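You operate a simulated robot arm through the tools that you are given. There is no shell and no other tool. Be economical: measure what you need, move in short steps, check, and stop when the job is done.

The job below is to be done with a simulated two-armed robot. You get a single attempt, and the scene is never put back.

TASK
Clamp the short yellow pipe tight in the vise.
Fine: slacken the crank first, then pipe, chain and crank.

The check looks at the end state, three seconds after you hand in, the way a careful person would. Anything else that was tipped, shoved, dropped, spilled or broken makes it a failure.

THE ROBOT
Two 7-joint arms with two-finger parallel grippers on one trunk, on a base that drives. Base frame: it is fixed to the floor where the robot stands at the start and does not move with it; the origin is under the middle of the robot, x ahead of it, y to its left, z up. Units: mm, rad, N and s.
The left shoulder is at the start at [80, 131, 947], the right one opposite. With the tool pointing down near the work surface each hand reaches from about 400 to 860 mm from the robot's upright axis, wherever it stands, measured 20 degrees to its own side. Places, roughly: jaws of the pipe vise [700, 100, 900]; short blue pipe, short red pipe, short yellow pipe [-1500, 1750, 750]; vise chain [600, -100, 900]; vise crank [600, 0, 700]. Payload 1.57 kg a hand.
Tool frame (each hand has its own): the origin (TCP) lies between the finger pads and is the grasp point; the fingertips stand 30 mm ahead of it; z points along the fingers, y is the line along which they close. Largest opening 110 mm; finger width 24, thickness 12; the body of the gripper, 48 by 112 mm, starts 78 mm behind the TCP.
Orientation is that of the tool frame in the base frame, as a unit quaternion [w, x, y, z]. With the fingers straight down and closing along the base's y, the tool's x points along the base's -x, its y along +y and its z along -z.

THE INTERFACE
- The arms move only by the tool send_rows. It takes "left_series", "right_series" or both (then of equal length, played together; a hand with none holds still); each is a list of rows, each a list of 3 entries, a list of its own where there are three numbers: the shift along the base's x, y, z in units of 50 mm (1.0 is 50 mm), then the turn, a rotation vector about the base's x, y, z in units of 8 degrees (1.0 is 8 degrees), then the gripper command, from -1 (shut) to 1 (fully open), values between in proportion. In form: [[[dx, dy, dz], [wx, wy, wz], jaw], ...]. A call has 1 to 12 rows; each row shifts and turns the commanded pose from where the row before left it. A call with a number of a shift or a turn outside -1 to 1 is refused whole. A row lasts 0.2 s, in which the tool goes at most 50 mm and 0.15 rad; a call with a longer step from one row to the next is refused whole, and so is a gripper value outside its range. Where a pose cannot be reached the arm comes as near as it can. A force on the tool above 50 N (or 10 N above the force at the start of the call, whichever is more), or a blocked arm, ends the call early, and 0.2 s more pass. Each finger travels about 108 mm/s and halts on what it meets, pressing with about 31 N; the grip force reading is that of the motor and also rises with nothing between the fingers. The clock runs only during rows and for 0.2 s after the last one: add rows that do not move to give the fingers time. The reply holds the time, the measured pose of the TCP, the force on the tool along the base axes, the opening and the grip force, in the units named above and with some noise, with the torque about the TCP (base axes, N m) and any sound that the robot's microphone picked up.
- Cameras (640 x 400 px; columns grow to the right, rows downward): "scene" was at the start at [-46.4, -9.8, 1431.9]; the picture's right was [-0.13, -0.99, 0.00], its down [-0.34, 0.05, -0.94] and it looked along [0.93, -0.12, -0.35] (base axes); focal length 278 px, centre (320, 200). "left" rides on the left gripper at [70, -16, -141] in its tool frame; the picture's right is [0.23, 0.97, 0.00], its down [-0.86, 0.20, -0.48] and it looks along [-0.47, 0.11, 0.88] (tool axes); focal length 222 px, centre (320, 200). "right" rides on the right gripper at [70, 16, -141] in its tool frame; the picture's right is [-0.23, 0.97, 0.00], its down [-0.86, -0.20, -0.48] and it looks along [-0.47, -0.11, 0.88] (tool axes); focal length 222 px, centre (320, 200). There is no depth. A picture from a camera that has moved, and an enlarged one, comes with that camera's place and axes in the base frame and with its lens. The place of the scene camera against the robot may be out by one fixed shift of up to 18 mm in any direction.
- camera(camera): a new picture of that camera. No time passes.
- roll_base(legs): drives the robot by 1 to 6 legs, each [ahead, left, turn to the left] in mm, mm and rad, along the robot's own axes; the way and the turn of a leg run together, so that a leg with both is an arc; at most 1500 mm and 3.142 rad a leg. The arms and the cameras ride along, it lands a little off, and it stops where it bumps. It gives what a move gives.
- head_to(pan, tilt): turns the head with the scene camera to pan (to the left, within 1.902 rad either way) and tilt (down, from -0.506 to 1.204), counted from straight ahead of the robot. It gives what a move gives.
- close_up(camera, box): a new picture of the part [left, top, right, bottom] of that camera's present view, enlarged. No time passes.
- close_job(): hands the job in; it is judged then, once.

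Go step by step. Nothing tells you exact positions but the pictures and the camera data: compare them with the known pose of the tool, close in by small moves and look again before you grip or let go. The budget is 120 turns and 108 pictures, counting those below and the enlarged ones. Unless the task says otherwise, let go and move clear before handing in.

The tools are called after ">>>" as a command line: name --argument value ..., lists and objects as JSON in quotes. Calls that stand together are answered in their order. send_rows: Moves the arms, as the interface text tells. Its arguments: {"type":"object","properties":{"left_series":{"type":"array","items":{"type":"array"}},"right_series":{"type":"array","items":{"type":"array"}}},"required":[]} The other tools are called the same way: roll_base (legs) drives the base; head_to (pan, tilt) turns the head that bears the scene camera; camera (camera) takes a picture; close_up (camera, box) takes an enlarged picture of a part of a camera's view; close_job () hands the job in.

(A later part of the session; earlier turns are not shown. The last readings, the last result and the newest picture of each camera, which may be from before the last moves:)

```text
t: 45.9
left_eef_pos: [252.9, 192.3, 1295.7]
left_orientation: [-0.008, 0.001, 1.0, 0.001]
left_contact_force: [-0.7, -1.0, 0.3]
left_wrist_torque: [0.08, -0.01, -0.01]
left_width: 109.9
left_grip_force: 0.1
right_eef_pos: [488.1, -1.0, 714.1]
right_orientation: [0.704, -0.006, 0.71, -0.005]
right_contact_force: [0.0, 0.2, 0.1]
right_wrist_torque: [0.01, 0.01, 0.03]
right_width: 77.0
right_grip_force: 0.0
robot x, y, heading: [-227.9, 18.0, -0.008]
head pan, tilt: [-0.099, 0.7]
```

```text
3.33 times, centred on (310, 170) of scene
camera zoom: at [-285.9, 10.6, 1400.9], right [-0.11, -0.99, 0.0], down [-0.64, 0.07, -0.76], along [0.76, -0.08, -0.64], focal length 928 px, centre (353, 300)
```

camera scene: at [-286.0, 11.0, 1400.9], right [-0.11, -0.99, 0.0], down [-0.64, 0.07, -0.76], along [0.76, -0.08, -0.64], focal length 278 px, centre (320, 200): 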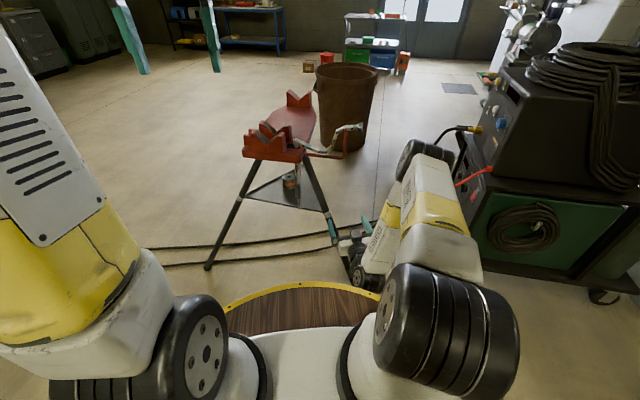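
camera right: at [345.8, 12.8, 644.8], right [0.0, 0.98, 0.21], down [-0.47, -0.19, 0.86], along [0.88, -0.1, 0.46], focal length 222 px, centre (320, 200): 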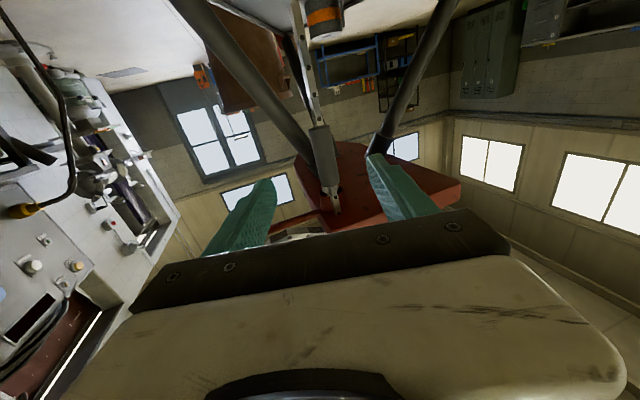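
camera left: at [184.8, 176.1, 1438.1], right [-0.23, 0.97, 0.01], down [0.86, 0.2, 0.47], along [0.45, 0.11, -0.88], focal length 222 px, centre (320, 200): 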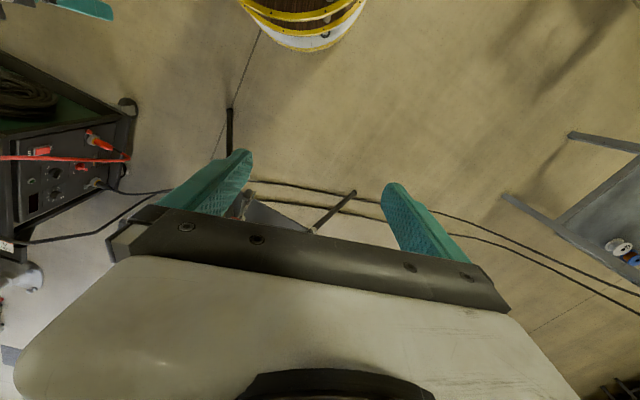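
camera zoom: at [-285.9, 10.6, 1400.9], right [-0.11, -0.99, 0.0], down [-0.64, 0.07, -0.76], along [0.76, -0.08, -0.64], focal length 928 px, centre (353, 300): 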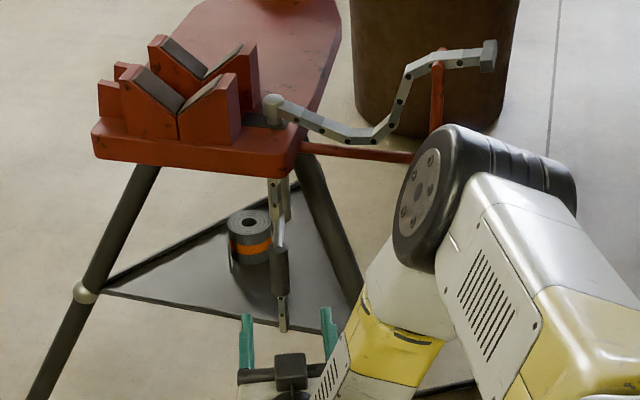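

The handle is centred between the fingers. I'll advance and grip it.

>>> send_rows --right_series '[[[0.6, 0.02, -0.05], [0, 0, 0], 0.4], [[0.6, 0.03, -0.05], [0, 0, 0], 0.4], [[0.6, 0.03, 0], [0, 0, 0], 0.4], [[0.35, 0.0, 0], [0, 0, 0], 0.4]]'

>>> camera --camera "right"

>>> close_up --camera "scene" --box '[230, 110, 390, 230]'

```text
t: 46.9
left_eef_pos: [252.7, 192.9, 1295.8]
left_orientation: [-0.008, -0.001, 1.0, 0.001]
left_contact_force: [-0.2, -0.5, -0.1]
left_wrist_torque: [0.01, -0.05, 0.0]
left_width: 110.0
left_grip_force: 0.0
right_eef_pos: [594.8, 2.0, 709.9]
right_orientation: [0.705, -0.006, 0.71, -0.005]
right_contact_force: [0.6, -0.3, -0.5]
right_wrist_torque: [-0.01, -0.03, -0.01]
right_width: 77.0
right_grip_force: 0.0
robot x, y, heading: [-234.5, 17.9, -0.005]
head pan, tilt: [-0.099, 0.7]
```

```text
73 pictures are left
camera right: at [453.5, 14.7, 640.2], right [0.0, 0.98, 0.21], down [-0.47, -0.19, 0.86], along [0.88, -0.1, 0.46], focal length 222 px, centre (320, 200)
```

right: 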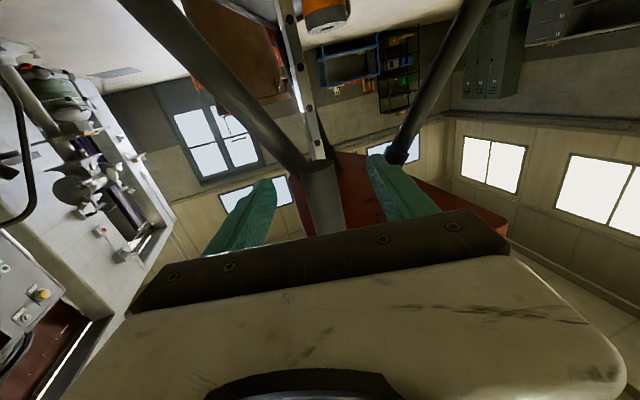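

```text
3.33 times, centred on (310, 170) of scene
camera zoom: at [-285.8, 11.0, 1400.9], right [-0.11, -0.99, 0.0], down [-0.64, 0.07, -0.76], along [0.76, -0.08, -0.64], focal length 928 px, centre (353, 300)
```

zoom: 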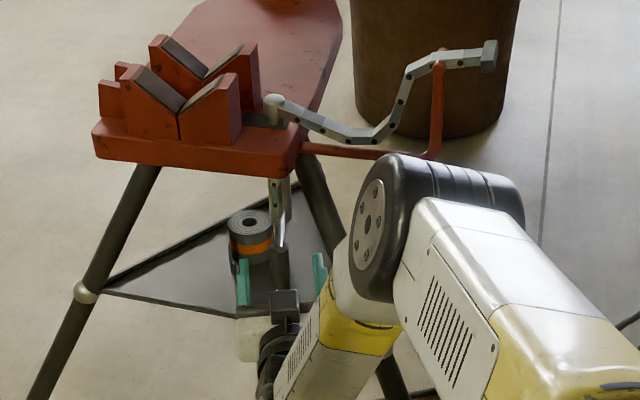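

Handle sits between the fingers. Closing on it.

>>> send_rows --right_series '[[[0, 0, 0], [0, 0, 0], -0.4], [[0, 0, 0], [0, 0, 0], -0.7], [[0, 0, 0], [0, 0, 0], -0.8], [[0, 0, 0], [0, 0, 0], -0.8]]'

>>> camera --camera "right"

```text
t: 47.9
left_eef_pos: [252.6, 193.1, 1296.8]
left_orientation: [-0.008, 0.0, 1.0, 0.001]
left_contact_force: [-0.5, -0.3, -0.6]
left_wrist_torque: [-0.01, -0.01, -0.01]
left_width: 109.9
left_grip_force: 0.1
right_eef_pos: [595.8, 2.5, 710.0]
right_orientation: [0.704, -0.008, 0.71, -0.004]
right_contact_force: [-0.5, 3.7, 0.9]
right_wrist_torque: [1.02, 0.23, 0.25]
right_width: 23.9
right_grip_force: 36.0
robot x, y, heading: [-232.0, 18.8, -0.008]
head pan, tilt: [-0.099, 0.7]
```

```text
71 pictures are left
camera right: at [453.1, 15.3, 640.2], right [0.0, 0.98, 0.21], down [-0.47, -0.19, 0.86], along [0.88, -0.1, 0.46], focal length 222 px, centre (320, 200)
```

right: 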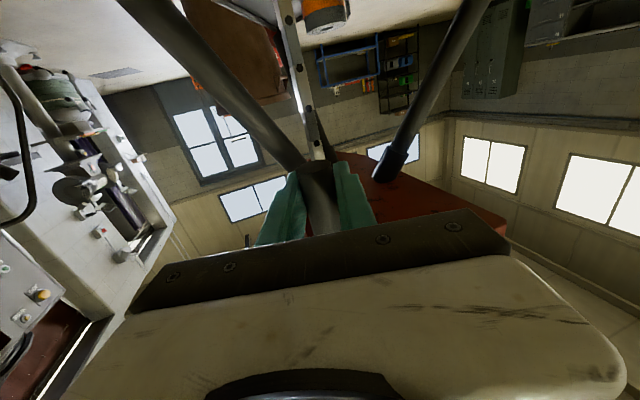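

I have the handle (24 mm). I'll try a small turn clockwise seen from above, expected to be slackening for a right-hand screw, and read the forces.

>>> send_rows --right_series '[[[0.02, 0.17, 0], [0, 0, 0], -0.8], [[0.02, 0.16, 0], [0, 0, 0], -0.8], [[0.06, 0.16, 0], [0, 0, 0], -0.8]]'

>>> close_up --camera "scene" --box '[230, 110, 390, 230]'

```text
t: 48.7
left_eef_pos: [252.5, 192.3, 1295.9]
left_orientation: [-0.008, 0.0, 1.0, 0.001]
left_contact_force: [0.2, -0.3, -0.5]
left_wrist_torque: [-0.03, 0.04, 0.01]
left_width: 110.2
left_grip_force: 0.0
right_eef_pos: [599.3, 26.3, 708.5]
right_orientation: [0.705, -0.005, 0.71, -0.006]
right_contact_force: [-1.8, -5.6, -0.7]
right_wrist_torque: [0.87, -0.42, -0.28]
right_width: 24.2
right_grip_force: 36.4
robot x, y, heading: [-233.0, 11.1, -0.003]
head pan, tilt: [-0.099, 0.7]
```

```text
3.33 times, centred on (310, 170) of scene
camera zoom: at [-285.8, 10.7, 1400.9], right [-0.11, -0.99, 0.0], down [-0.64, 0.07, -0.76], along [0.76, -0.08, -0.64], focal length 928 px, centre (353, 300)
```

zoom: 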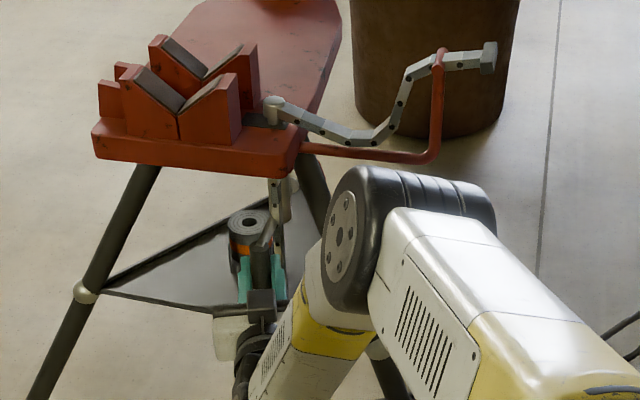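

The handle turns with light resistance. I'll continue the arc clockwise and watch the chain tail.

>>> send_rows --right_series '[[[0.1, 0.2, 0], [0, 0, 0], -0.8], [[0.11, 0.19, 0], [0, 0, 0], -0.8], [[0.14, 0.17, 0], [0, 0, 0], -0.8], [[0.15, 0.16, 0], [0, 0, 0], -0.8], [[0.18, 0.13, 0], [0, 0, 0], -0.8], [[0.18, 0.13, 0], [0, 0, 0], -0.8], [[0.2, 0.09, 0], [0, 0, 0], -0.8], [[0.2, 0.07, 0], [0, 0, 0], -0.8]]'

>>> close_up --camera "scene" --box '[230, 110, 390, 230]'

>>> camera --camera "right"

```text
t: 50.5
left_eef_pos: [252.7, 193.0, 1295.4]
left_orientation: [-0.008, 0.0, 1.0, 0.002]
left_contact_force: [-0.6, 1.2, 0.4]
left_wrist_torque: [0.01, -0.03, -0.01]
left_width: 109.9
left_grip_force: 0.1
right_eef_pos: [663.9, 82.5, 709.7]
right_orientation: [0.705, -0.007, 0.71, -0.005]
right_contact_force: [-2.4, -6.4, 2.3]
right_wrist_torque: [0.88, -0.55, -0.32]
right_width: 23.8
right_grip_force: 35.9
robot x, y, heading: [-230.3, 11.8, -0.007]
head pan, tilt: [-0.099, 0.7]
```

```text
3.33 times, centred on (310, 170) of scene
camera zoom: at [-286.0, 10.8, 1400.9], right [-0.11, -0.99, 0.0], down [-0.64, 0.07, -0.76], along [0.76, -0.08, -0.64], focal length 928 px, centre (353, 300)
```

zoom: 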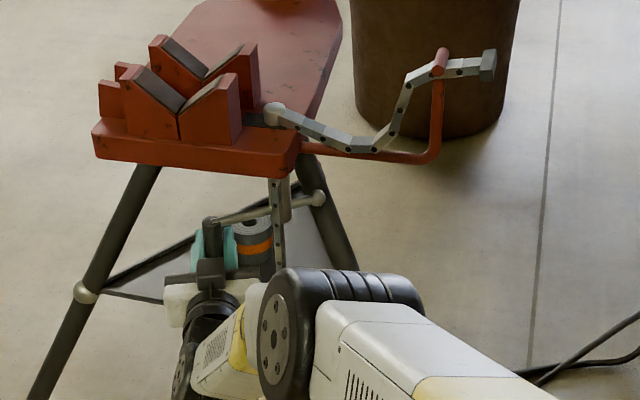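

```text
68 pictures are left
camera right: at [521.1, 96.2, 640.1], right [0.0, 0.98, 0.21], down [-0.47, -0.19, 0.86], along [0.88, -0.1, 0.46], focal length 222 px, centre (320, 200)
```

right: 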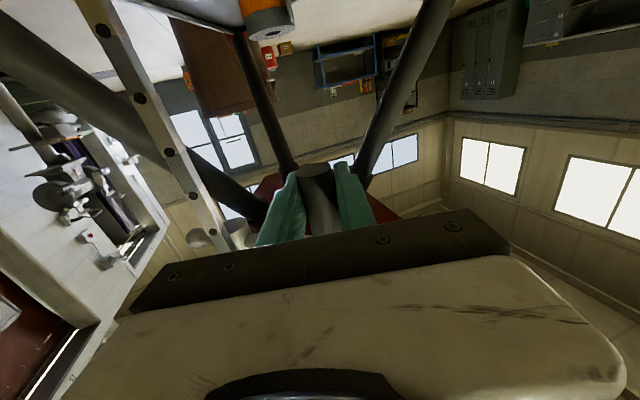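

The cap of the chain post dropped about 8 px, so clockwise tightens. Slackening is counter-clockwise, so I'll turn back through the start and on.

>>> send_rows --right_series '[[[-0.42, -0.14, 0], [0, 0, 0], -0.8], [[-0.36, -0.26, 0], [0, 0, 0], -0.8], [[-0.29, -0.33, 0], [0, 0, 0], -0.8], [[-0.21, -0.39, 0], [0, 0, 0], -0.8], [[-0.12, -0.42, 0], [0, 0, 0], -0.8], [[-0.02, -0.44, 0], [0, 0, 0], -0.8], [[0.08, -0.42, 0], [0, 0, 0], -0.8], [[0.18, -0.41, 0], [0, 0, 0], -0.8], [[0.26, -0.35, 0], [0, 0, 0], -0.8]]'

>>> close_up --camera "scene" --box '[230, 110, 390, 230]'

```text
t: 52.5
left_eef_pos: [253.6, 194.3, 1296.1]
left_orientation: [-0.008, 0.0, 1.0, 0.002]
left_contact_force: [-1.0, 0.6, 0.8]
left_wrist_torque: [-0.03, 0.02, -0.01]
left_width: 109.9
left_grip_force: 0.1
right_eef_pos: [617.9, -72.8, 709.0]
right_orientation: [0.704, -0.007, 0.71, -0.003]
right_contact_force: [4.9, 14.5, -6.8]
right_wrist_torque: [0.78, 0.47, 0.34]
right_width: 23.8
right_grip_force: 36.4
robot x, y, heading: [-229.2, 19.8, -0.007]
head pan, tilt: [-0.099, 0.7]
```

```text
3.33 times, centred on (310, 170) of scene
camera zoom: at [-285.2, 11.5, 1400.9], right [-0.1, -0.99, 0.0], down [-0.64, 0.07, -0.76], along [0.76, -0.08, -0.64], focal length 928 px, centre (353, 300)
```

zoom: 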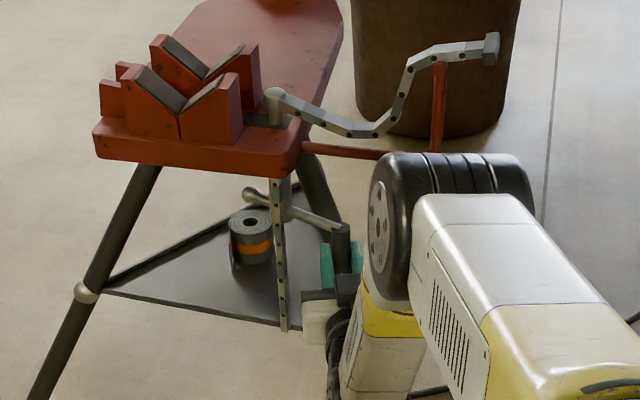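

The post rose, so this direction slackens. I'll turn a bit further, watching the force.

>>> send_rows --right_series '[[[0.17, -0.14, 0.03], [0, 0, 0], -0.8], [[0.17, -0.14, 0.03], [0, 0, 0], -0.8], [[0.19, -0.1, 0.03], [0, 0, 0], -0.8], [[0.2, -0.1, 0.03], [0, 0, 0], -0.8]]'

>>> close_up --camera "scene" --box '[230, 110, 390, 230]'

>>> camera --camera "right"

```text
t: 53.5
left_eef_pos: [253.4, 195.4, 1295.0]
left_orientation: [-0.008, 0.0, 1.0, 0.001]
left_contact_force: [-0.2, 0.9, -0.4]
left_wrist_torque: [0.02, 0.0, 0.04]
left_width: 109.9
left_grip_force: 0.1
right_eef_pos: [654.3, -92.4, 712.4]
right_orientation: [0.701, -0.01, 0.713, -0.003]
right_contact_force: [3.2, 35.3, -28.9]
right_wrist_torque: [0.67, 0.48, 0.6]
right_width: 24.2
right_grip_force: 35.8
robot x, y, heading: [-231.0, 16.6, -0.007]
head pan, tilt: [-0.099, 0.7]
```

```text
3.33 times, centred on (310, 170) of scene
camera zoom: at [-284.5, 12.1, 1401.0], right [-0.1, -0.99, 0.0], down [-0.64, 0.07, -0.76], along [0.76, -0.08, -0.65], focal length 928 px, centre (353, 300)
```

zoom: 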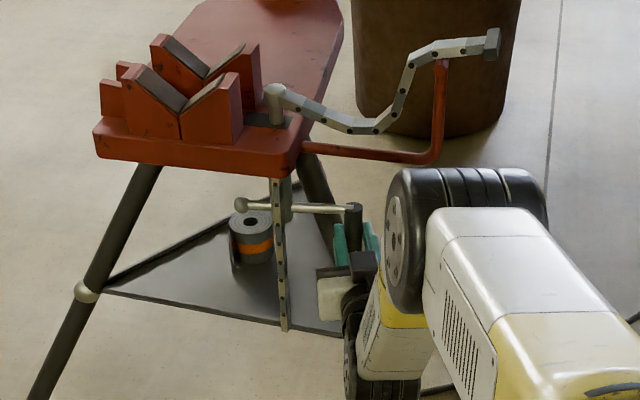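

```text
65 pictures are left
camera right: at [509.8, -79.7, 643.7], right [-0.01, 0.98, 0.21], down [-0.46, -0.19, 0.87], along [0.89, -0.09, 0.45], focal length 222 px, centre (320, 200)
```

right: 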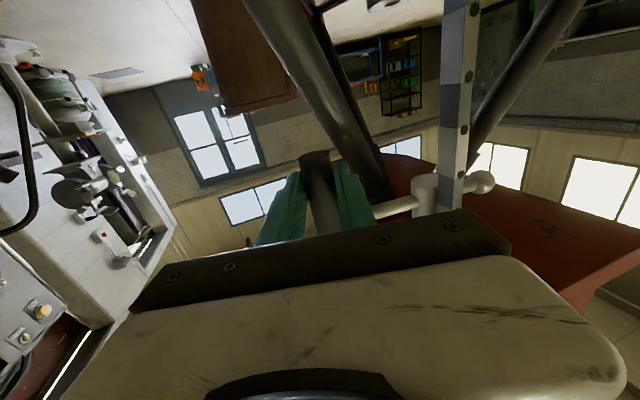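

The resistance jumped at about 247°, so this looks like the slack end stop. I'll release the handle and back the hand straight out.

>>> send_rows --right_series '[[[-0.1, 0.08, -0.05], [0, 0, 0], -0.8], [[0, 0, 0], [0, 0, 0], 0.0], [[0, 0, 0], [0, 0, 0], 0.2], [[-0.6, 0, 0], [0, 0, 0], 0.2], [[-0.8, 0, 0], [0, 0, 0], 0.2], [[-0.9, 0, 0], [0, 0, 0], 0.2], [[-0.9, -0.1, 0], [0, 0, 0], 0.2], [[-0.9, -0.3, 0], [0, 0, 0], 0.2], [[-0.8, -0.4, 0], [0, 0, 0], 0.2]]'

>>> close_up --camera "scene" --box '[230, 110, 390, 230]'

>>> camera --camera "scene"

```text
t: 55.5
left_eef_pos: [251.8, 193.7, 1295.1]
left_orientation: [-0.008, 0.0, 1.0, 0.001]
left_contact_force: [0.4, 0.2, -0.4]
left_wrist_torque: [-0.05, 0.03, -0.02]
left_width: 110.1
left_grip_force: 0.2
right_eef_pos: [402.8, -136.8, 713.4]
right_orientation: [0.704, -0.006, 0.71, -0.006]
right_contact_force: [0.7, 0.0, -1.1]
right_wrist_torque: [0.01, 0.03, -0.03]
right_width: 66.1
right_grip_force: 0.1
robot x, y, heading: [-231.3, 19.0, -0.007]
head pan, tilt: [-0.099, 0.7]
```

```text
3.33 times, centred on (310, 170) of scene
camera zoom: at [-285.7, 11.2, 1400.9], right [-0.11, -0.99, 0.0], down [-0.64, 0.07, -0.76], along [0.76, -0.08, -0.64], focal length 928 px, centre (353, 300)
```

zoom: 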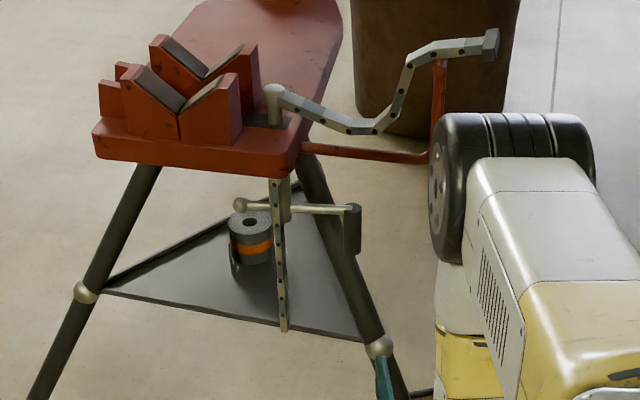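

```text
63 pictures are left
camera scene: at [-285.7, 11.2, 1400.9], right [-0.11, -0.99, 0.0], down [-0.64, 0.07, -0.76], along [0.76, -0.08, -0.64], focal length 278 px, centre (320, 200)
```

scene: 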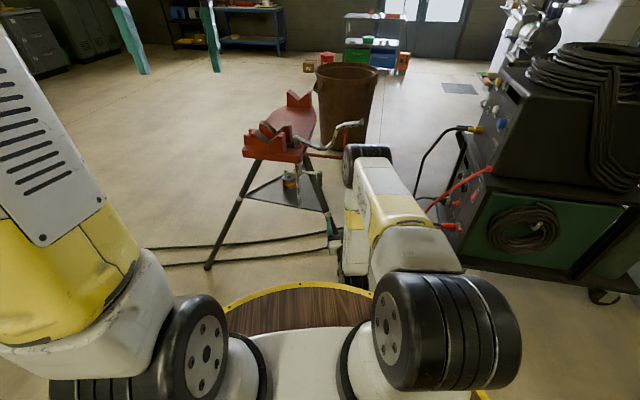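

The chain post is clearly raised now. Next is the pipe, so I'll tuck the right arm, back away and turn toward the pipe rack at the rear left.

>>> send_rows --right_series '[[[-0.4, -0.3, 0.8], [0, 0.9, 0], 0.2], [[-0.4, -0.3, 0.8], [0, 0.9, 0], 0.2], [[-0.4, -0.3, 0.8], [0, 0.9, 0], 0.2], [[-0.3, -0.3, 0.8], [0, 0.9, 0], 0.2], [[-0.3, -0.3, 0.8], [0, 0.9, 0], 0.2], [[-0.3, -0.3, 0.8], [0, 0.9, 0], 0.2], [[-0.3, -0.3, 0.8], [0, 0.5, 0], 0.2]]'

>>> roll_base --legs '[[-350, 0, 0], [0, 0, 2.15]]'

>>> head_to --pan 0 --tilt 0.35

>>> camera --camera "scene"

```text
t: 57.1
left_eef_pos: [252.3, 192.2, 1296.0]
left_orientation: [-0.008, -0.001, 1.0, 0.001]
left_contact_force: [-0.2, 0.4, -0.2]
left_wrist_torque: [-0.01, 0.05, 0.0]
left_width: 110.1
left_grip_force: 0.0
right_eef_pos: [287.6, -240.9, 992.1]
right_orientation: [0.361, -0.008, 0.933, -0.003]
right_contact_force: [0.3, 0.8, -0.2]
right_wrist_torque: [0.02, 0.03, -0.01]
right_width: 66.2
right_grip_force: 0.1
right hand out of reach, approached as far as the arm can: row 5
robot x, y, heading: [-233.5, 16.8, -0.009]
head pan, tilt: [-0.099, 0.7]
```

```text
t: 64.4
left_eef_pos: [-990.3, 340.9, 1297.0]
left_orientation: [0.005, 0.871, -0.491, 0.006]
left_contact_force: [-0.7, 0.3, -0.6]
left_wrist_torque: [0.0, 0.01, 0.04]
left_width: 110.0
left_grip_force: 0.2
right_eef_pos: [-638.6, 595.5, 991.3]
right_orientation: [-0.179, 0.816, -0.45, -0.314]
right_contact_force: [-0.2, 0.0, 0.6]
right_wrist_torque: [-0.01, 0.02, 0.03]
right_width: 65.8
right_grip_force: 0.0
robot x, y, heading: [-586.6, 21.3, 2.109]
head pan, tilt: [-0.099, 0.7]
```

```text
t: 65.2
left_eef_pos: [-990.3, 342.2, 1295.6]
left_orientation: [0.005, 0.871, -0.491, 0.007]
left_contact_force: [-0.4, 1.0, 0.2]
left_wrist_torque: [0.0, 0.01, -0.01]
left_width: 110.3
left_grip_force: 0.1
right_eef_pos: [-638.1, 596.3, 990.7]
right_orientation: [-0.178, 0.816, -0.451, -0.314]
right_contact_force: [0.8, 0.5, -0.2]
right_wrist_torque: [-0.01, 0.02, -0.01]
right_width: 65.9
right_grip_force: 0.2
robot x, y, heading: [-587.3, 17.9, 2.109]
head pan, tilt: [0.0, 0.351]
```

```text
62 pictures are left
camera scene: at [-563.6, -18.7, 1432.2], right [0.86, 0.51, 0.0], down [0.18, -0.3, -0.94], along [-0.48, 0.81, -0.34], focal length 278 px, centre (320, 200)
```

scene: 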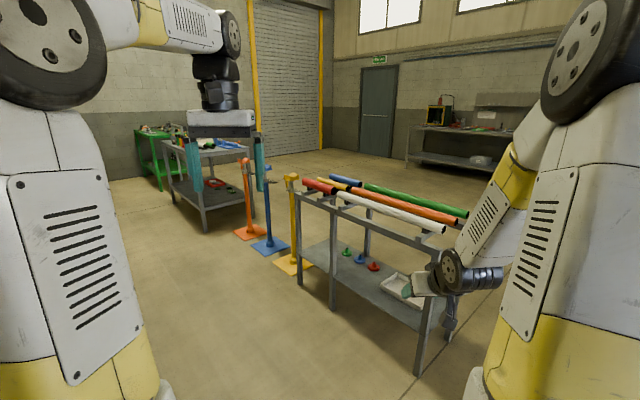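

>>> close_up --camera "scene" --box '[280, 150, 480, 300]'

```text
2.67 times, centred on (380, 225) of scene
camera zoom: at [-563.6, -18.7, 1432.2], right [0.86, 0.51, 0.0], down [0.18, -0.3, -0.94], along [-0.48, 0.81, -0.34], focal length 743 px, centre (160, 133)
```

zoom: 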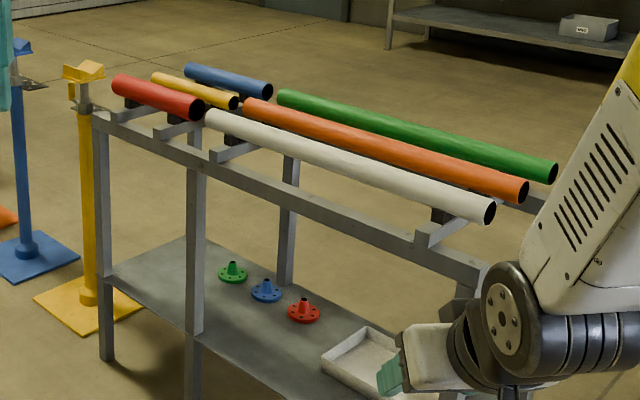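

The yellow pipe is about 300 mm long, centred near (-1457, 1660, 870), and lies at about -18° between the red and blue pipes. I'll turn square to the rack and drive up in front of it.

>>> roll_base --legs '[[0, 0, -0.85], [586, 1133, 0]]'

>>> head_to --pan 0.2 --tilt 0.6

>>> camera --camera "scene"

```text
t: 73.9
left_eef_pos: [-1566.3, 1424.9, 1296.0]
left_orientation: [-0.007, -0.604, 0.797, -0.005]
left_contact_force: [0.3, -0.8, -0.1]
left_wrist_torque: [-0.02, -0.01, -0.01]
left_width: 109.9
left_grip_force: 0.0
right_eef_pos: [-1139.9, 1341.1, 991.5]
right_orientation: [0.289, -0.57, 0.738, 0.217]
right_contact_force: [0.4, 1.1, 0.1]
right_wrist_torque: [0.03, 0.0, 0.04]
right_width: 66.1
right_grip_force: 0.2
robot x, y, heading: [-1526.1, 911.6, 1.297]
head pan, tilt: [0.0, 0.351]
```

```text
t: 74.7
left_eef_pos: [-1567.3, 1424.6, 1295.3]
left_orientation: [-0.007, -0.603, 0.797, -0.004]
left_contact_force: [-0.2, -0.4, -0.5]
left_wrist_torque: [-0.01, 0.01, 0.02]
left_width: 110.3
left_grip_force: 0.0
right_eef_pos: [-1139.1, 1342.2, 990.9]
right_orientation: [0.289, -0.57, 0.738, 0.218]
right_contact_force: [-0.5, 0.6, -0.2]
right_wrist_torque: [-0.01, 0.02, 0.03]
right_width: 66.0
right_grip_force: 0.2
robot x, y, heading: [-1529.6, 910.1, 1.292]
head pan, tilt: [0.201, 0.6]
```

```text
60 pictures are left
camera scene: at [-1557.8, 867.2, 1409.6], right [1.0, -0.08, 0.0], down [-0.04, -0.56, -0.83], along [0.07, 0.82, -0.56], focal length 278 px, centre (320, 200)
```

scene: 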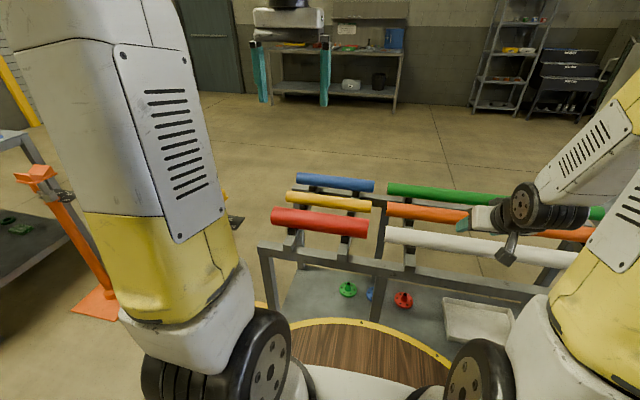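

The yellow pipe's ends are at (-1608, 1699) and (-1324, 1602). I'll creep forward, then bring the left hand above its centre, turning it to close across the pipe.

>>> roll_base --legs '[[80, 0, 0]]'

>>> send_rows --left_series '[[[0.15, 0.28, -0.35], [0, 0, 0.986], 1], [[0.15, 0.28, -0.35], [0, 0, 0.986], 1], [[0.15, 0.28, -0.35], [0, 0, 0.986], 1], [[0.15, 0.28, -0.35], [0, 0, 0.986], 1], [[0.15, 0.28, -0.35], [0, 0, 0.986], 1], [[0.15, 0.28, -0.35], [0, 0, 0.986], 1], [[0.15, 0.28, -0.35], [0, 0, 0.986], 1], [[0.15, 0.28, -0.35], [0, 0, 0.986], 1], [[0.15, 0.28, -0.35], [0, 0, 0.986], 1], [[0.15, 0.28, -0.35], [0, 0, 0.986], 1], [[0.15, 0.28, -0.35], [0, 0, 0.986], 1]]'

>>> camera --camera "scene"

>>> camera --camera "left"

```text
t: 75.7
left_eef_pos: [-1544.5, 1502.7, 1296.1]
left_orientation: [-0.006, -0.604, 0.797, -0.004]
left_contact_force: [0.6, 0.5, -0.1]
left_wrist_torque: [0.01, -0.01, -0.02]
left_width: 110.1
left_grip_force: 0.1
right_eef_pos: [-1117.4, 1419.3, 991.3]
right_orientation: [0.289, -0.57, 0.738, 0.216]
right_contact_force: [-0.1, -0.7, 1.2]
right_wrist_torque: [0.01, -0.04, -0.01]
right_width: 66.2
right_grip_force: 0.1
robot x, y, heading: [-1505.1, 987.0, 1.29]
head pan, tilt: [0.201, 0.6]
```

```text
t: 78.1
left_eef_pos: [-1463.3, 1658.2, 1104.8]
left_orientation: [0.002, 0.987, -0.163, 0.007]
left_contact_force: [-0.1, 0.3, 0.5]
left_wrist_torque: [0.06, 0.02, 0.0]
left_width: 110.2
left_grip_force: 0.1
right_eef_pos: [-1118.1, 1418.7, 991.8]
right_orientation: [0.289, -0.57, 0.738, 0.218]
right_contact_force: [0.1, 0.2, 0.0]
right_wrist_torque: [-0.03, 0.01, -0.03]
right_width: 66.0
right_grip_force: 0.0
robot x, y, heading: [-1506.3, 988.0, 1.291]
head pan, tilt: [0.201, 0.6]
```

```text
59 pictures are left
camera scene: at [-1535.6, 944.8, 1409.5], right [1.0, -0.08, 0.0], down [-0.04, -0.56, -0.83], along [0.06, 0.82, -0.56], focal length 278 px, centre (320, 200)
```

scene: 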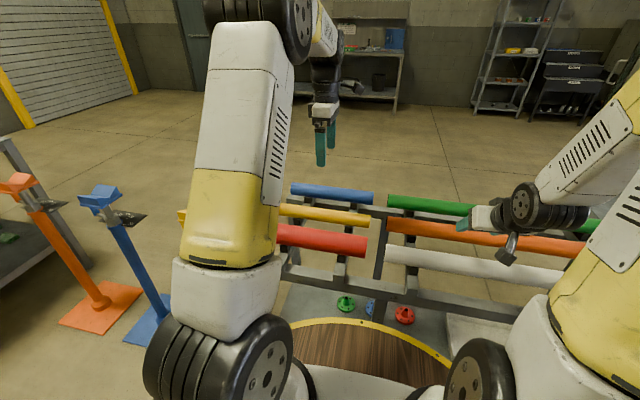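

```text
58 pictures are left
camera left: at [-1392.9, 1651.1, 1246.9], right [-0.1, -1.0, 0.01], down [-0.88, 0.09, 0.47], along [-0.46, 0.04, -0.88], focal length 222 px, centre (320, 200)
```

left: 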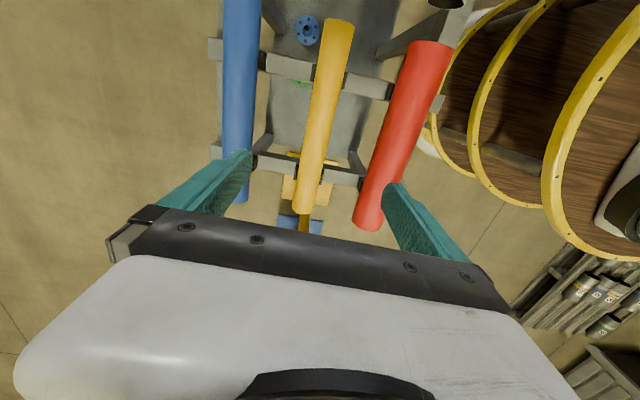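

From above, the pipe's centre is (-1467, 1662) at about -17°, and the hand straddles it well clear of both supports. I'll narrow the opening and descend most of the way.

>>> send_rows --left_series '[[[-0.06, 0.06, -0.8], [0, 0, 0.2], 0.55], [[0, 0, -0.8], [0, 0, 0], 0.55], [[0, 0, -0.8], [0, 0, 0], 0.55], [[0, 0, -0.7], [0, 0, 0], 0.55]]'

>>> camera --camera "left"

>>> close_up --camera "scene" --box '[240, 100, 400, 260]'

```text
t: 79.1
left_eef_pos: [-1464.1, 1659.1, 947.4]
left_orientation: [0.001, 0.989, -0.15, 0.007]
left_contact_force: [-0.2, 0.2, 0.6]
left_wrist_torque: [0.03, 0.0, 0.01]
left_width: 85.2
left_grip_force: 0.1
right_eef_pos: [-1116.8, 1418.8, 991.2]
right_orientation: [0.29, -0.57, 0.738, 0.218]
right_contact_force: [0.1, 0.0, 0.2]
right_wrist_torque: [-0.02, 0.04, 0.0]
right_width: 66.0
right_grip_force: 0.0
robot x, y, heading: [-1501.0, 986.4, 1.293]
head pan, tilt: [0.201, 0.6]
```

```text
57 pictures are left
camera left: at [-1395.2, 1654.1, 1090.2], right [-0.07, -1.0, 0.0], down [-0.88, 0.07, 0.47], along [-0.46, 0.03, -0.88], focal length 222 px, centre (320, 200)
```

left: 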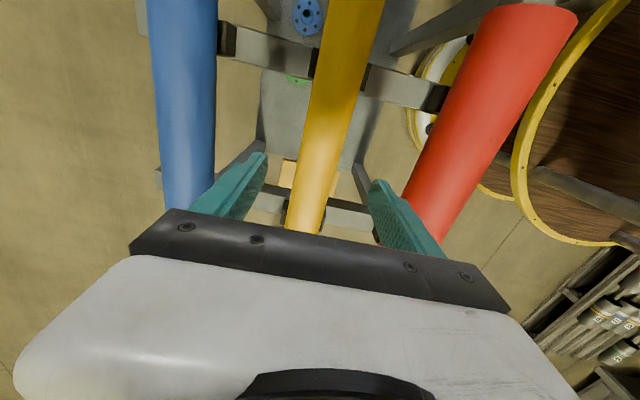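

```text
2.50 times, centred on (320, 180) of scene
camera zoom: at [-1535.5, 944.8, 1409.5], right [1.0, -0.08, 0.0], down [-0.04, -0.56, -0.83], along [0.06, 0.82, -0.56], focal length 696 px, centre (320, 250)
```

zoom: 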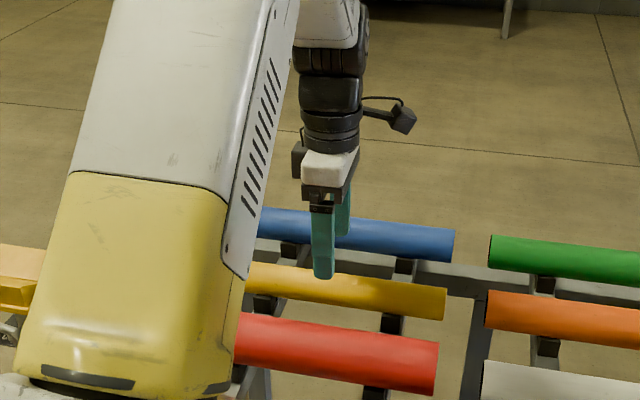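

Aligned. Descending onto the pipe and gripping.

>>> send_rows --left_series '[[[-0.02, 0.03, -0.55], [0, 0, 0], 0.55], [[0, 0, -0.55], [0, 0, 0], 0.55], [[0, 0, -0.5], [0, 0, 0], 0.55], [[0, 0, 0], [0, 0, 0], -0.1], [[0, 0, 0], [0, 0, 0], -0.6], [[0, 0, 0], [0, 0, 0], -0.6]]'

>>> camera --camera "left"

>>> close_up --camera "scene" --box '[240, 100, 400, 260]'

```text
t: 80.5
left_eef_pos: [-1465.9, 1660.8, 868.4]
left_orientation: [0.002, 0.989, -0.15, 0.007]
left_contact_force: [0.3, 4.0, 0.1]
left_wrist_torque: [0.09, 0.12, -0.28]
left_width: 41.8
left_grip_force: 30.8
right_eef_pos: [-1117.4, 1420.0, 990.9]
right_orientation: [0.29, -0.57, 0.738, 0.217]
right_contact_force: [-1.5, 0.1, 0.0]
right_wrist_torque: [0.01, 0.01, 0.01]
right_width: 66.1
right_grip_force: 0.0
robot x, y, heading: [-1501.3, 987.6, 1.286]
head pan, tilt: [0.201, 0.6]
```

```text
55 pictures are left
camera left: at [-1395.4, 1655.3, 1010.9], right [-0.07, -1.0, 0.0], down [-0.88, 0.07, 0.47], along [-0.46, 0.03, -0.88], focal length 222 px, centre (320, 200)
```

left: 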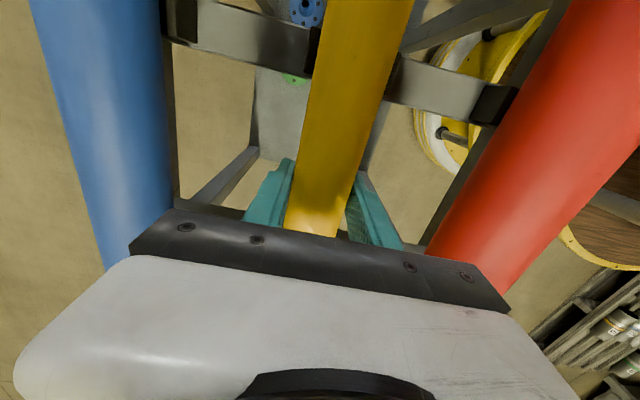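

```text
2.50 times, centred on (320, 180) of scene
camera zoom: at [-1535.4, 945.2, 1409.5], right [1.0, -0.08, 0.0], down [-0.04, -0.56, -0.82], along [0.07, 0.82, -0.57], focal length 696 px, centre (320, 250)
```

zoom: 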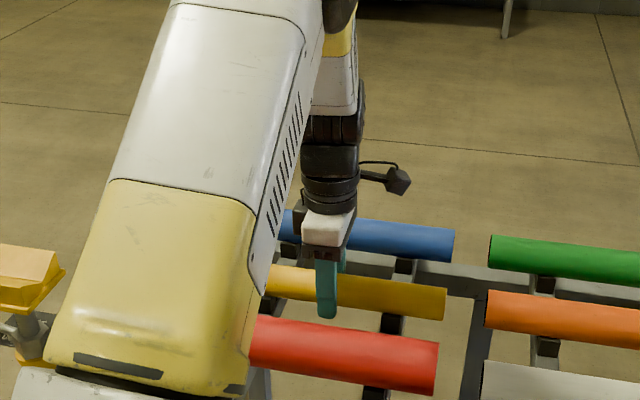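

Gripped at 42 mm diameter. Lifting straight up.

>>> send_rows --left_series '[[[0, 0, 0.3], [0, 0, 0], -0.6], [[0, 0, 0.5], [0, 0, 0], -0.6], [[0, 0, 0.8], [0, 0, 0], -0.6], [[0, 0, 0.8], [0, 0, 0], -0.6], [[0, 0, 0.8], [0, 0, 0], -0.6], [[0, 0, 0.8], [0, 0, 0], -0.6]]'

>>> camera --camera "left"

>>> camera --camera "scene"

```text
t: 81.9
left_eef_pos: [-1465.1, 1659.7, 1069.5]
left_orientation: [0.003, 0.988, -0.151, 0.007]
left_contact_force: [-0.2, 0.0, -4.7]
left_wrist_torque: [-0.04, -0.03, 0.01]
left_width: 41.6
left_grip_force: 30.8
right_eef_pos: [-1117.6, 1419.6, 990.5]
right_orientation: [0.289, -0.57, 0.738, 0.218]
right_contact_force: [0.1, 0.3, -0.4]
right_wrist_torque: [0.0, 0.0, -0.01]
right_width: 65.9
right_grip_force: 0.0
robot x, y, heading: [-1505.6, 990.4, 1.291]
head pan, tilt: [0.201, 0.6]
```

```text
53 pictures are left
camera left: at [-1395.3, 1654.7, 1211.3], right [-0.07, -1.0, 0.01], down [-0.88, 0.07, 0.47], along [-0.47, 0.03, -0.88], focal length 222 px, centre (320, 200)
```

left: 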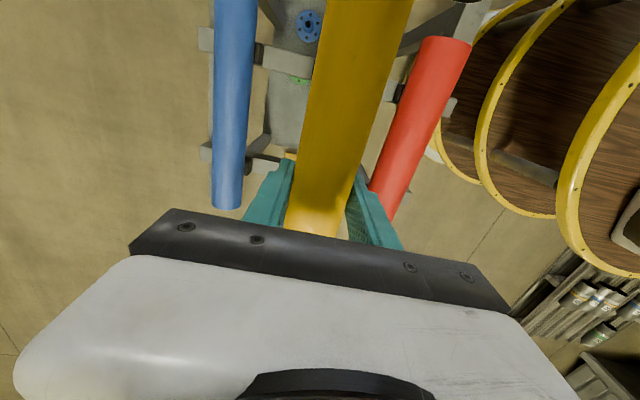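

```text
52 pictures are left
camera scene: at [-1535.4, 945.4, 1409.6], right [1.0, -0.08, 0.0], down [-0.04, -0.56, -0.82], along [0.06, 0.82, -0.57], focal length 278 px, centre (320, 200)
```

scene: 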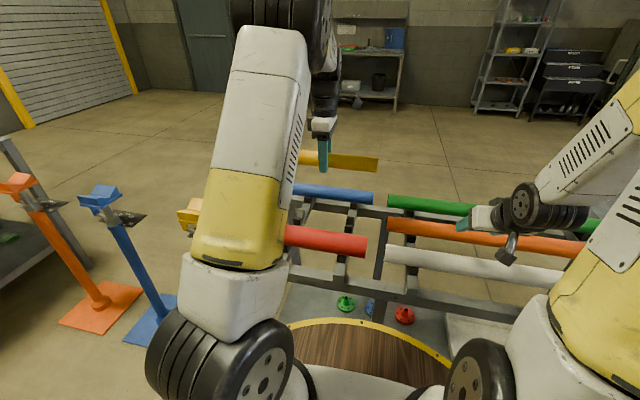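

The pipe is held level and centred. I'll back away from the rack, turn to face the vise and drive back.

>>> roll_base --legs '[[-400, 0, 0], [0, 0, -1.29], [1365, -505, 0]]'

>>> head_to --pan -0.05 --tilt 0.55

>>> camera --camera "scene"

```text
t: 94.5
left_eef_pos: [411.4, 242.7, 1068.7]
left_orientation: [-0.006, -0.699, 0.715, -0.005]
left_contact_force: [0.5, 0.0, -5.1]
left_wrist_torque: [0.01, -0.01, 0.01]
left_width: 41.8
left_grip_force: 30.9
right_eef_pos: [277.6, -157.8, 991.6]
right_orientation: [0.362, -0.011, 0.932, -0.001]
right_contact_force: [0.3, 0.2, -0.2]
right_wrist_torque: [0.0, -0.02, 0.03]
right_width: 65.9
right_grip_force: 0.0
robot x, y, heading: [-242.6, 98.8, -0.0]
head pan, tilt: [0.201, 0.6]
```

```text
t: 95.3
left_eef_pos: [412.0, 242.4, 1068.3]
left_orientation: [-0.006, -0.699, 0.715, -0.006]
left_contact_force: [0.6, 0.4, -4.5]
left_wrist_torque: [0.0, -0.03, 0.02]
left_width: 41.9
left_grip_force: 31.0
right_eef_pos: [276.3, -156.8, 990.9]
right_orientation: [0.361, -0.011, 0.933, 0.0]
right_contact_force: [0.0, -0.5, 0.0]
right_wrist_torque: [0.0, -0.04, 0.0]
right_width: 65.8
right_grip_force: 0.1
robot x, y, heading: [-246.4, 92.2, -0.003]
head pan, tilt: [-0.051, 0.55]
```

```text
51 pictures are left
camera scene: at [-293.0, 93.6, 1414.0], right [-0.05, -1.0, 0.0], down [-0.52, 0.03, -0.85], along [0.85, -0.04, -0.52], focal length 278 px, centre (320, 200)
```

scene: 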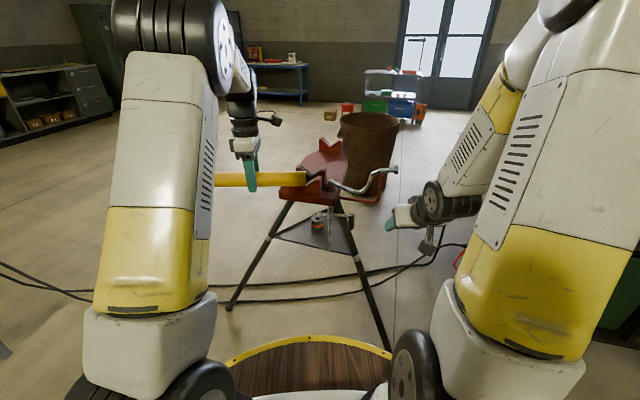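

I'll rotate the pipe into line with the vise axis (about -18°) while staying high, then measure the jaws.

>>> send_rows --left_series '[[[0, 0, 0], [0, 0, -1], -0.6], [[0, 0, 0], [0, 0, -1], -0.6], [[0, 0, 0], [0, 0, -1], -0.6], [[0, 0, 0], [0, 0, -1], -0.6], [[0, 0, 0], [0, 0, -1], -0.6], [[0, 0, 0], [0, 0, -1], -0.6], [[0, 0, 0], [0, 0, -1], -0.6], [[0, 0, 0], [0, 0, -1], -0.6], [[0, 0, 0], [0, 0, -1], -0.6], [[0, 0, 0], [0, 0, -1], -0.6], [[0, 0, 0], [0, 0, -1], -0.6], [[0, 0, 0], [0, 0, -1], -0.6]]'

>>> roll_base --legs '[[200, -60, 0]]'

>>> camera --camera "left"

>>> camera --camera "scene"

```text
t: 97.9
left_eef_pos: [411.0, 241.3, 1068.8]
left_orientation: [-0.008, 0.065, 0.998, 0.001]
left_contact_force: [0.1, 0.4, -4.4]
left_wrist_torque: [0.03, 0.0, 0.0]
left_width: 41.8
left_grip_force: 31.4
right_eef_pos: [277.4, -157.3, 992.1]
right_orientation: [0.361, -0.011, 0.932, 0.0]
right_contact_force: [-0.2, 0.5, 0.3]
right_wrist_torque: [-0.02, 0.01, -0.02]
right_width: 65.7
right_grip_force: 0.2
robot x, y, heading: [-243.8, 100.6, -0.001]
head pan, tilt: [-0.051, 0.55]
```

```text
t: 99.5
left_eef_pos: [614.9, 184.3, 1069.3]
left_orientation: [-0.009, 0.062, 0.998, 0.001]
left_contact_force: [-0.1, -0.7, -4.2]
left_wrist_torque: [0.02, 0.0, -0.04]
left_width: 41.9
left_grip_force: 31.0
right_eef_pos: [480.2, -216.9, 990.7]
right_orientation: [0.361, -0.012, 0.932, -0.001]
right_contact_force: [0.0, 0.2, -0.2]
right_wrist_torque: [-0.02, -0.01, 0.01]
right_width: 66.1
right_grip_force: 0.1
robot x, y, heading: [-38.0, 40.2, 0.003]
head pan, tilt: [-0.051, 0.55]
```

```text
50 pictures are left
camera left: at [545.6, 174.5, 1210.9], right [-0.1, 0.99, 0.01], down [0.88, 0.09, 0.47], along [0.46, 0.05, -0.89], focal length 222 px, centre (320, 200)
```

left: 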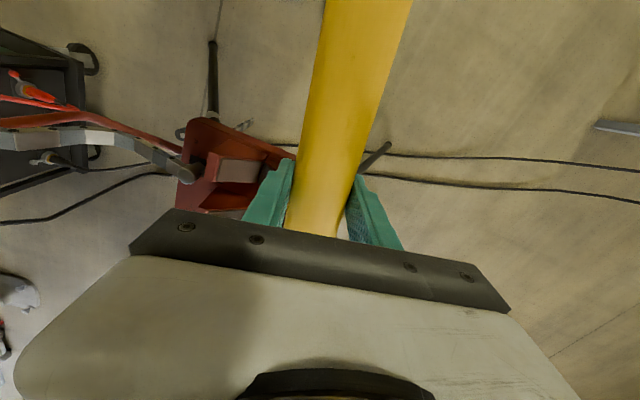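

```text
49 pictures are left
camera scene: at [-90.2, 33.3, 1414.0], right [-0.05, -1.0, 0.0], down [-0.52, 0.03, -0.85], along [0.85, -0.04, -0.52], focal length 278 px, centre (320, 200)
```

scene: 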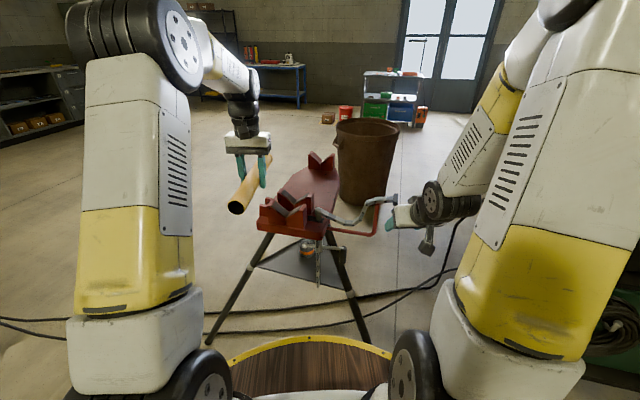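

>>> close_up --camera "scene" --box '[245, 140, 405, 260]'

>>> close_up --camera "left" --box '[120, 90, 320, 215]'

```text
3.33 times, centred on (325, 200) of scene
camera zoom: at [-90.2, 33.3, 1414.0], right [-0.05, -1.0, 0.0], down [-0.52, 0.03, -0.85], along [0.85, -0.04, -0.52], focal length 928 px, centre (303, 200)
```

zoom: 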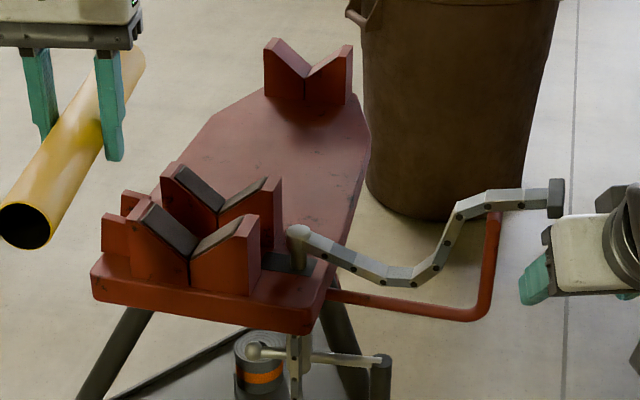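

```text
3.20 times, centred on (220, 152) of left
camera zoom: at [545.6, 174.5, 1210.9], right [-0.1, 0.99, 0.01], down [0.88, 0.09, 0.47], along [0.46, 0.05, -0.89], focal length 711 px, centre (640, 352)
```

zoom: 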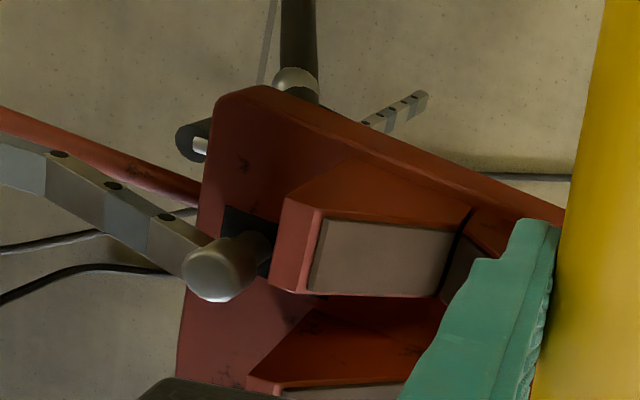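

The vise axis is about -17.5°, with the front V-notch at about (646, 108) and z around 888. I need the gap between the two jaws accurately, so I'll look with the right wrist camera.

>>> camera --camera "right"

```text
46 pictures are left
camera right: at [332.5, -205.1, 1048.0], right [0.15, 0.98, 0.14], down [0.31, -0.18, 0.93], along [0.94, -0.09, -0.33], focal length 222 px, centre (320, 200)
```

right: 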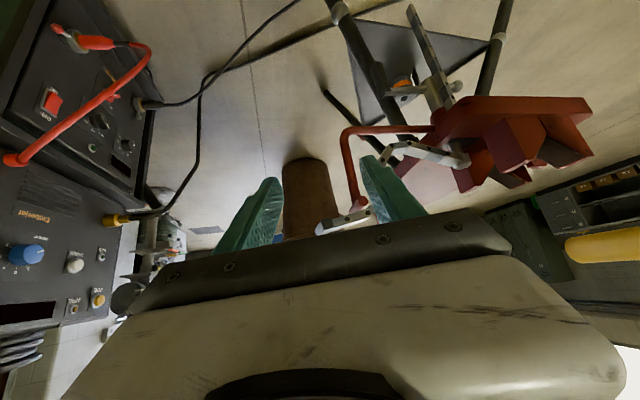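

>>> close_up --camera "right" --box '[420, 60, 620, 200]'

```text
2.86 times, centred on (520, 130) of right
camera zoom: at [332.5, -205.1, 1048.0], right [0.15, 0.98, 0.14], down [0.31, -0.18, 0.93], along [0.94, -0.09, -0.33], focal length 635 px, centre (-251, 400)
```

zoom: 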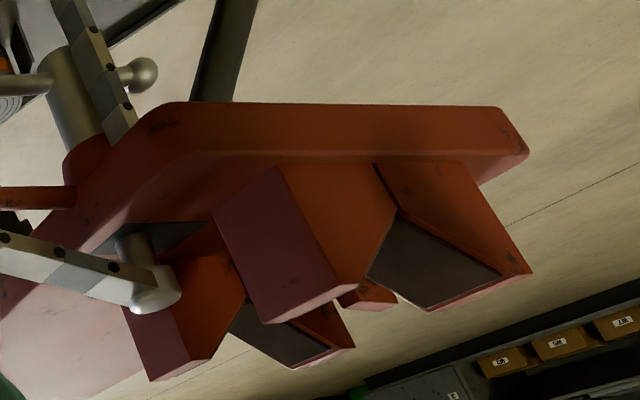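

>>> close_up --camera "scene" --box '[266, 184, 330, 224]'

```text
10.00 times, centred on (298, 204) of scene
camera zoom: at [-90.2, 33.3, 1414.0], right [-0.05, -1.0, 0.0], down [-0.52, 0.03, -0.85], along [0.85, -0.04, -0.52], focal length 2785 px, centre (540, 160)
```

zoom: 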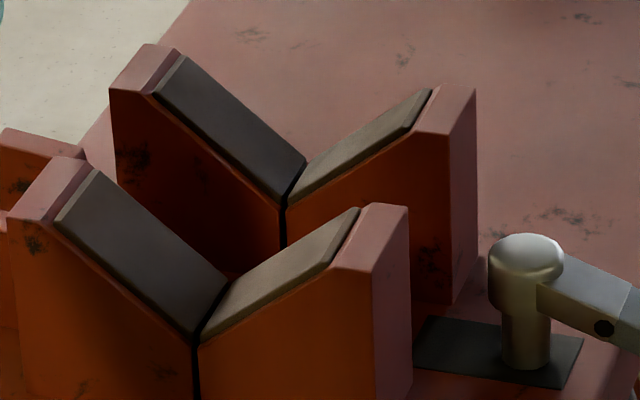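

The jaws are about 38 mm thick with a gap of about 45 mm, so the fingers can go down in the gap, whose centre is about (703, 90). I'll bring the pipe over it, aligned at -17.5°, well above the jaws.

>>> send_rows --left_series '[[[0.3, -0.5, 0], [0, 0, -0.33], -0.6], [[0.36, -0.46, 0], [0, 0, -0.33], -0.6], [[0.36, -0.46, -0.2], [0, 0, -0.33], -0.6], [[0.36, -0.46, -0.4], [0, 0, -0.33], -0.6], [[0.36, 0, -0.5], [0, 0, 0], -0.6]]'

>>> close_up --camera "scene" --box '[245, 125, 365, 225]'

>>> camera --camera "left"

```text
t: 100.7
left_eef_pos: [703.0, 87.5, 1014.7]
left_orientation: [-0.008, 0.155, 0.988, 0.003]
left_contact_force: [-0.5, -0.3, -4.4]
left_wrist_torque: [-0.01, -0.03, 0.0]
left_width: 41.7
left_grip_force: 31.2
right_eef_pos: [480.1, -216.2, 990.5]
right_orientation: [0.361, -0.011, 0.932, -0.001]
right_contact_force: [-0.4, -0.4, -0.7]
right_wrist_torque: [0.0, -0.02, 0.01]
right_width: 66.0
right_grip_force: 0.0
robot x, y, heading: [-39.0, 31.6, -0.001]
head pan, tilt: [-0.051, 0.55]
```

```text
4.00 times, centred on (305, 175) of scene
camera zoom: at [-90.4, 33.2, 1414.0], right [-0.05, -1.0, 0.0], down [-0.52, 0.03, -0.85], along [0.85, -0.04, -0.52], focal length 1114 px, centre (380, 300)
```

zoom: 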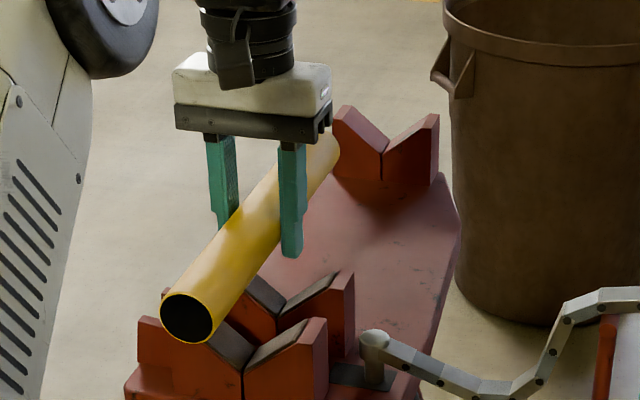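

```text
42 pictures are left
camera left: at [635.0, 91.6, 1157.2], right [0.08, 1.0, 0.01], down [0.88, -0.07, 0.47], along [0.46, -0.03, -0.88], focal length 222 px, centre (320, 200)
```

left: 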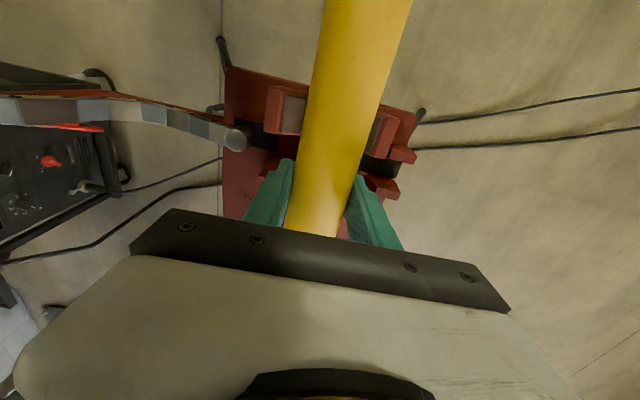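

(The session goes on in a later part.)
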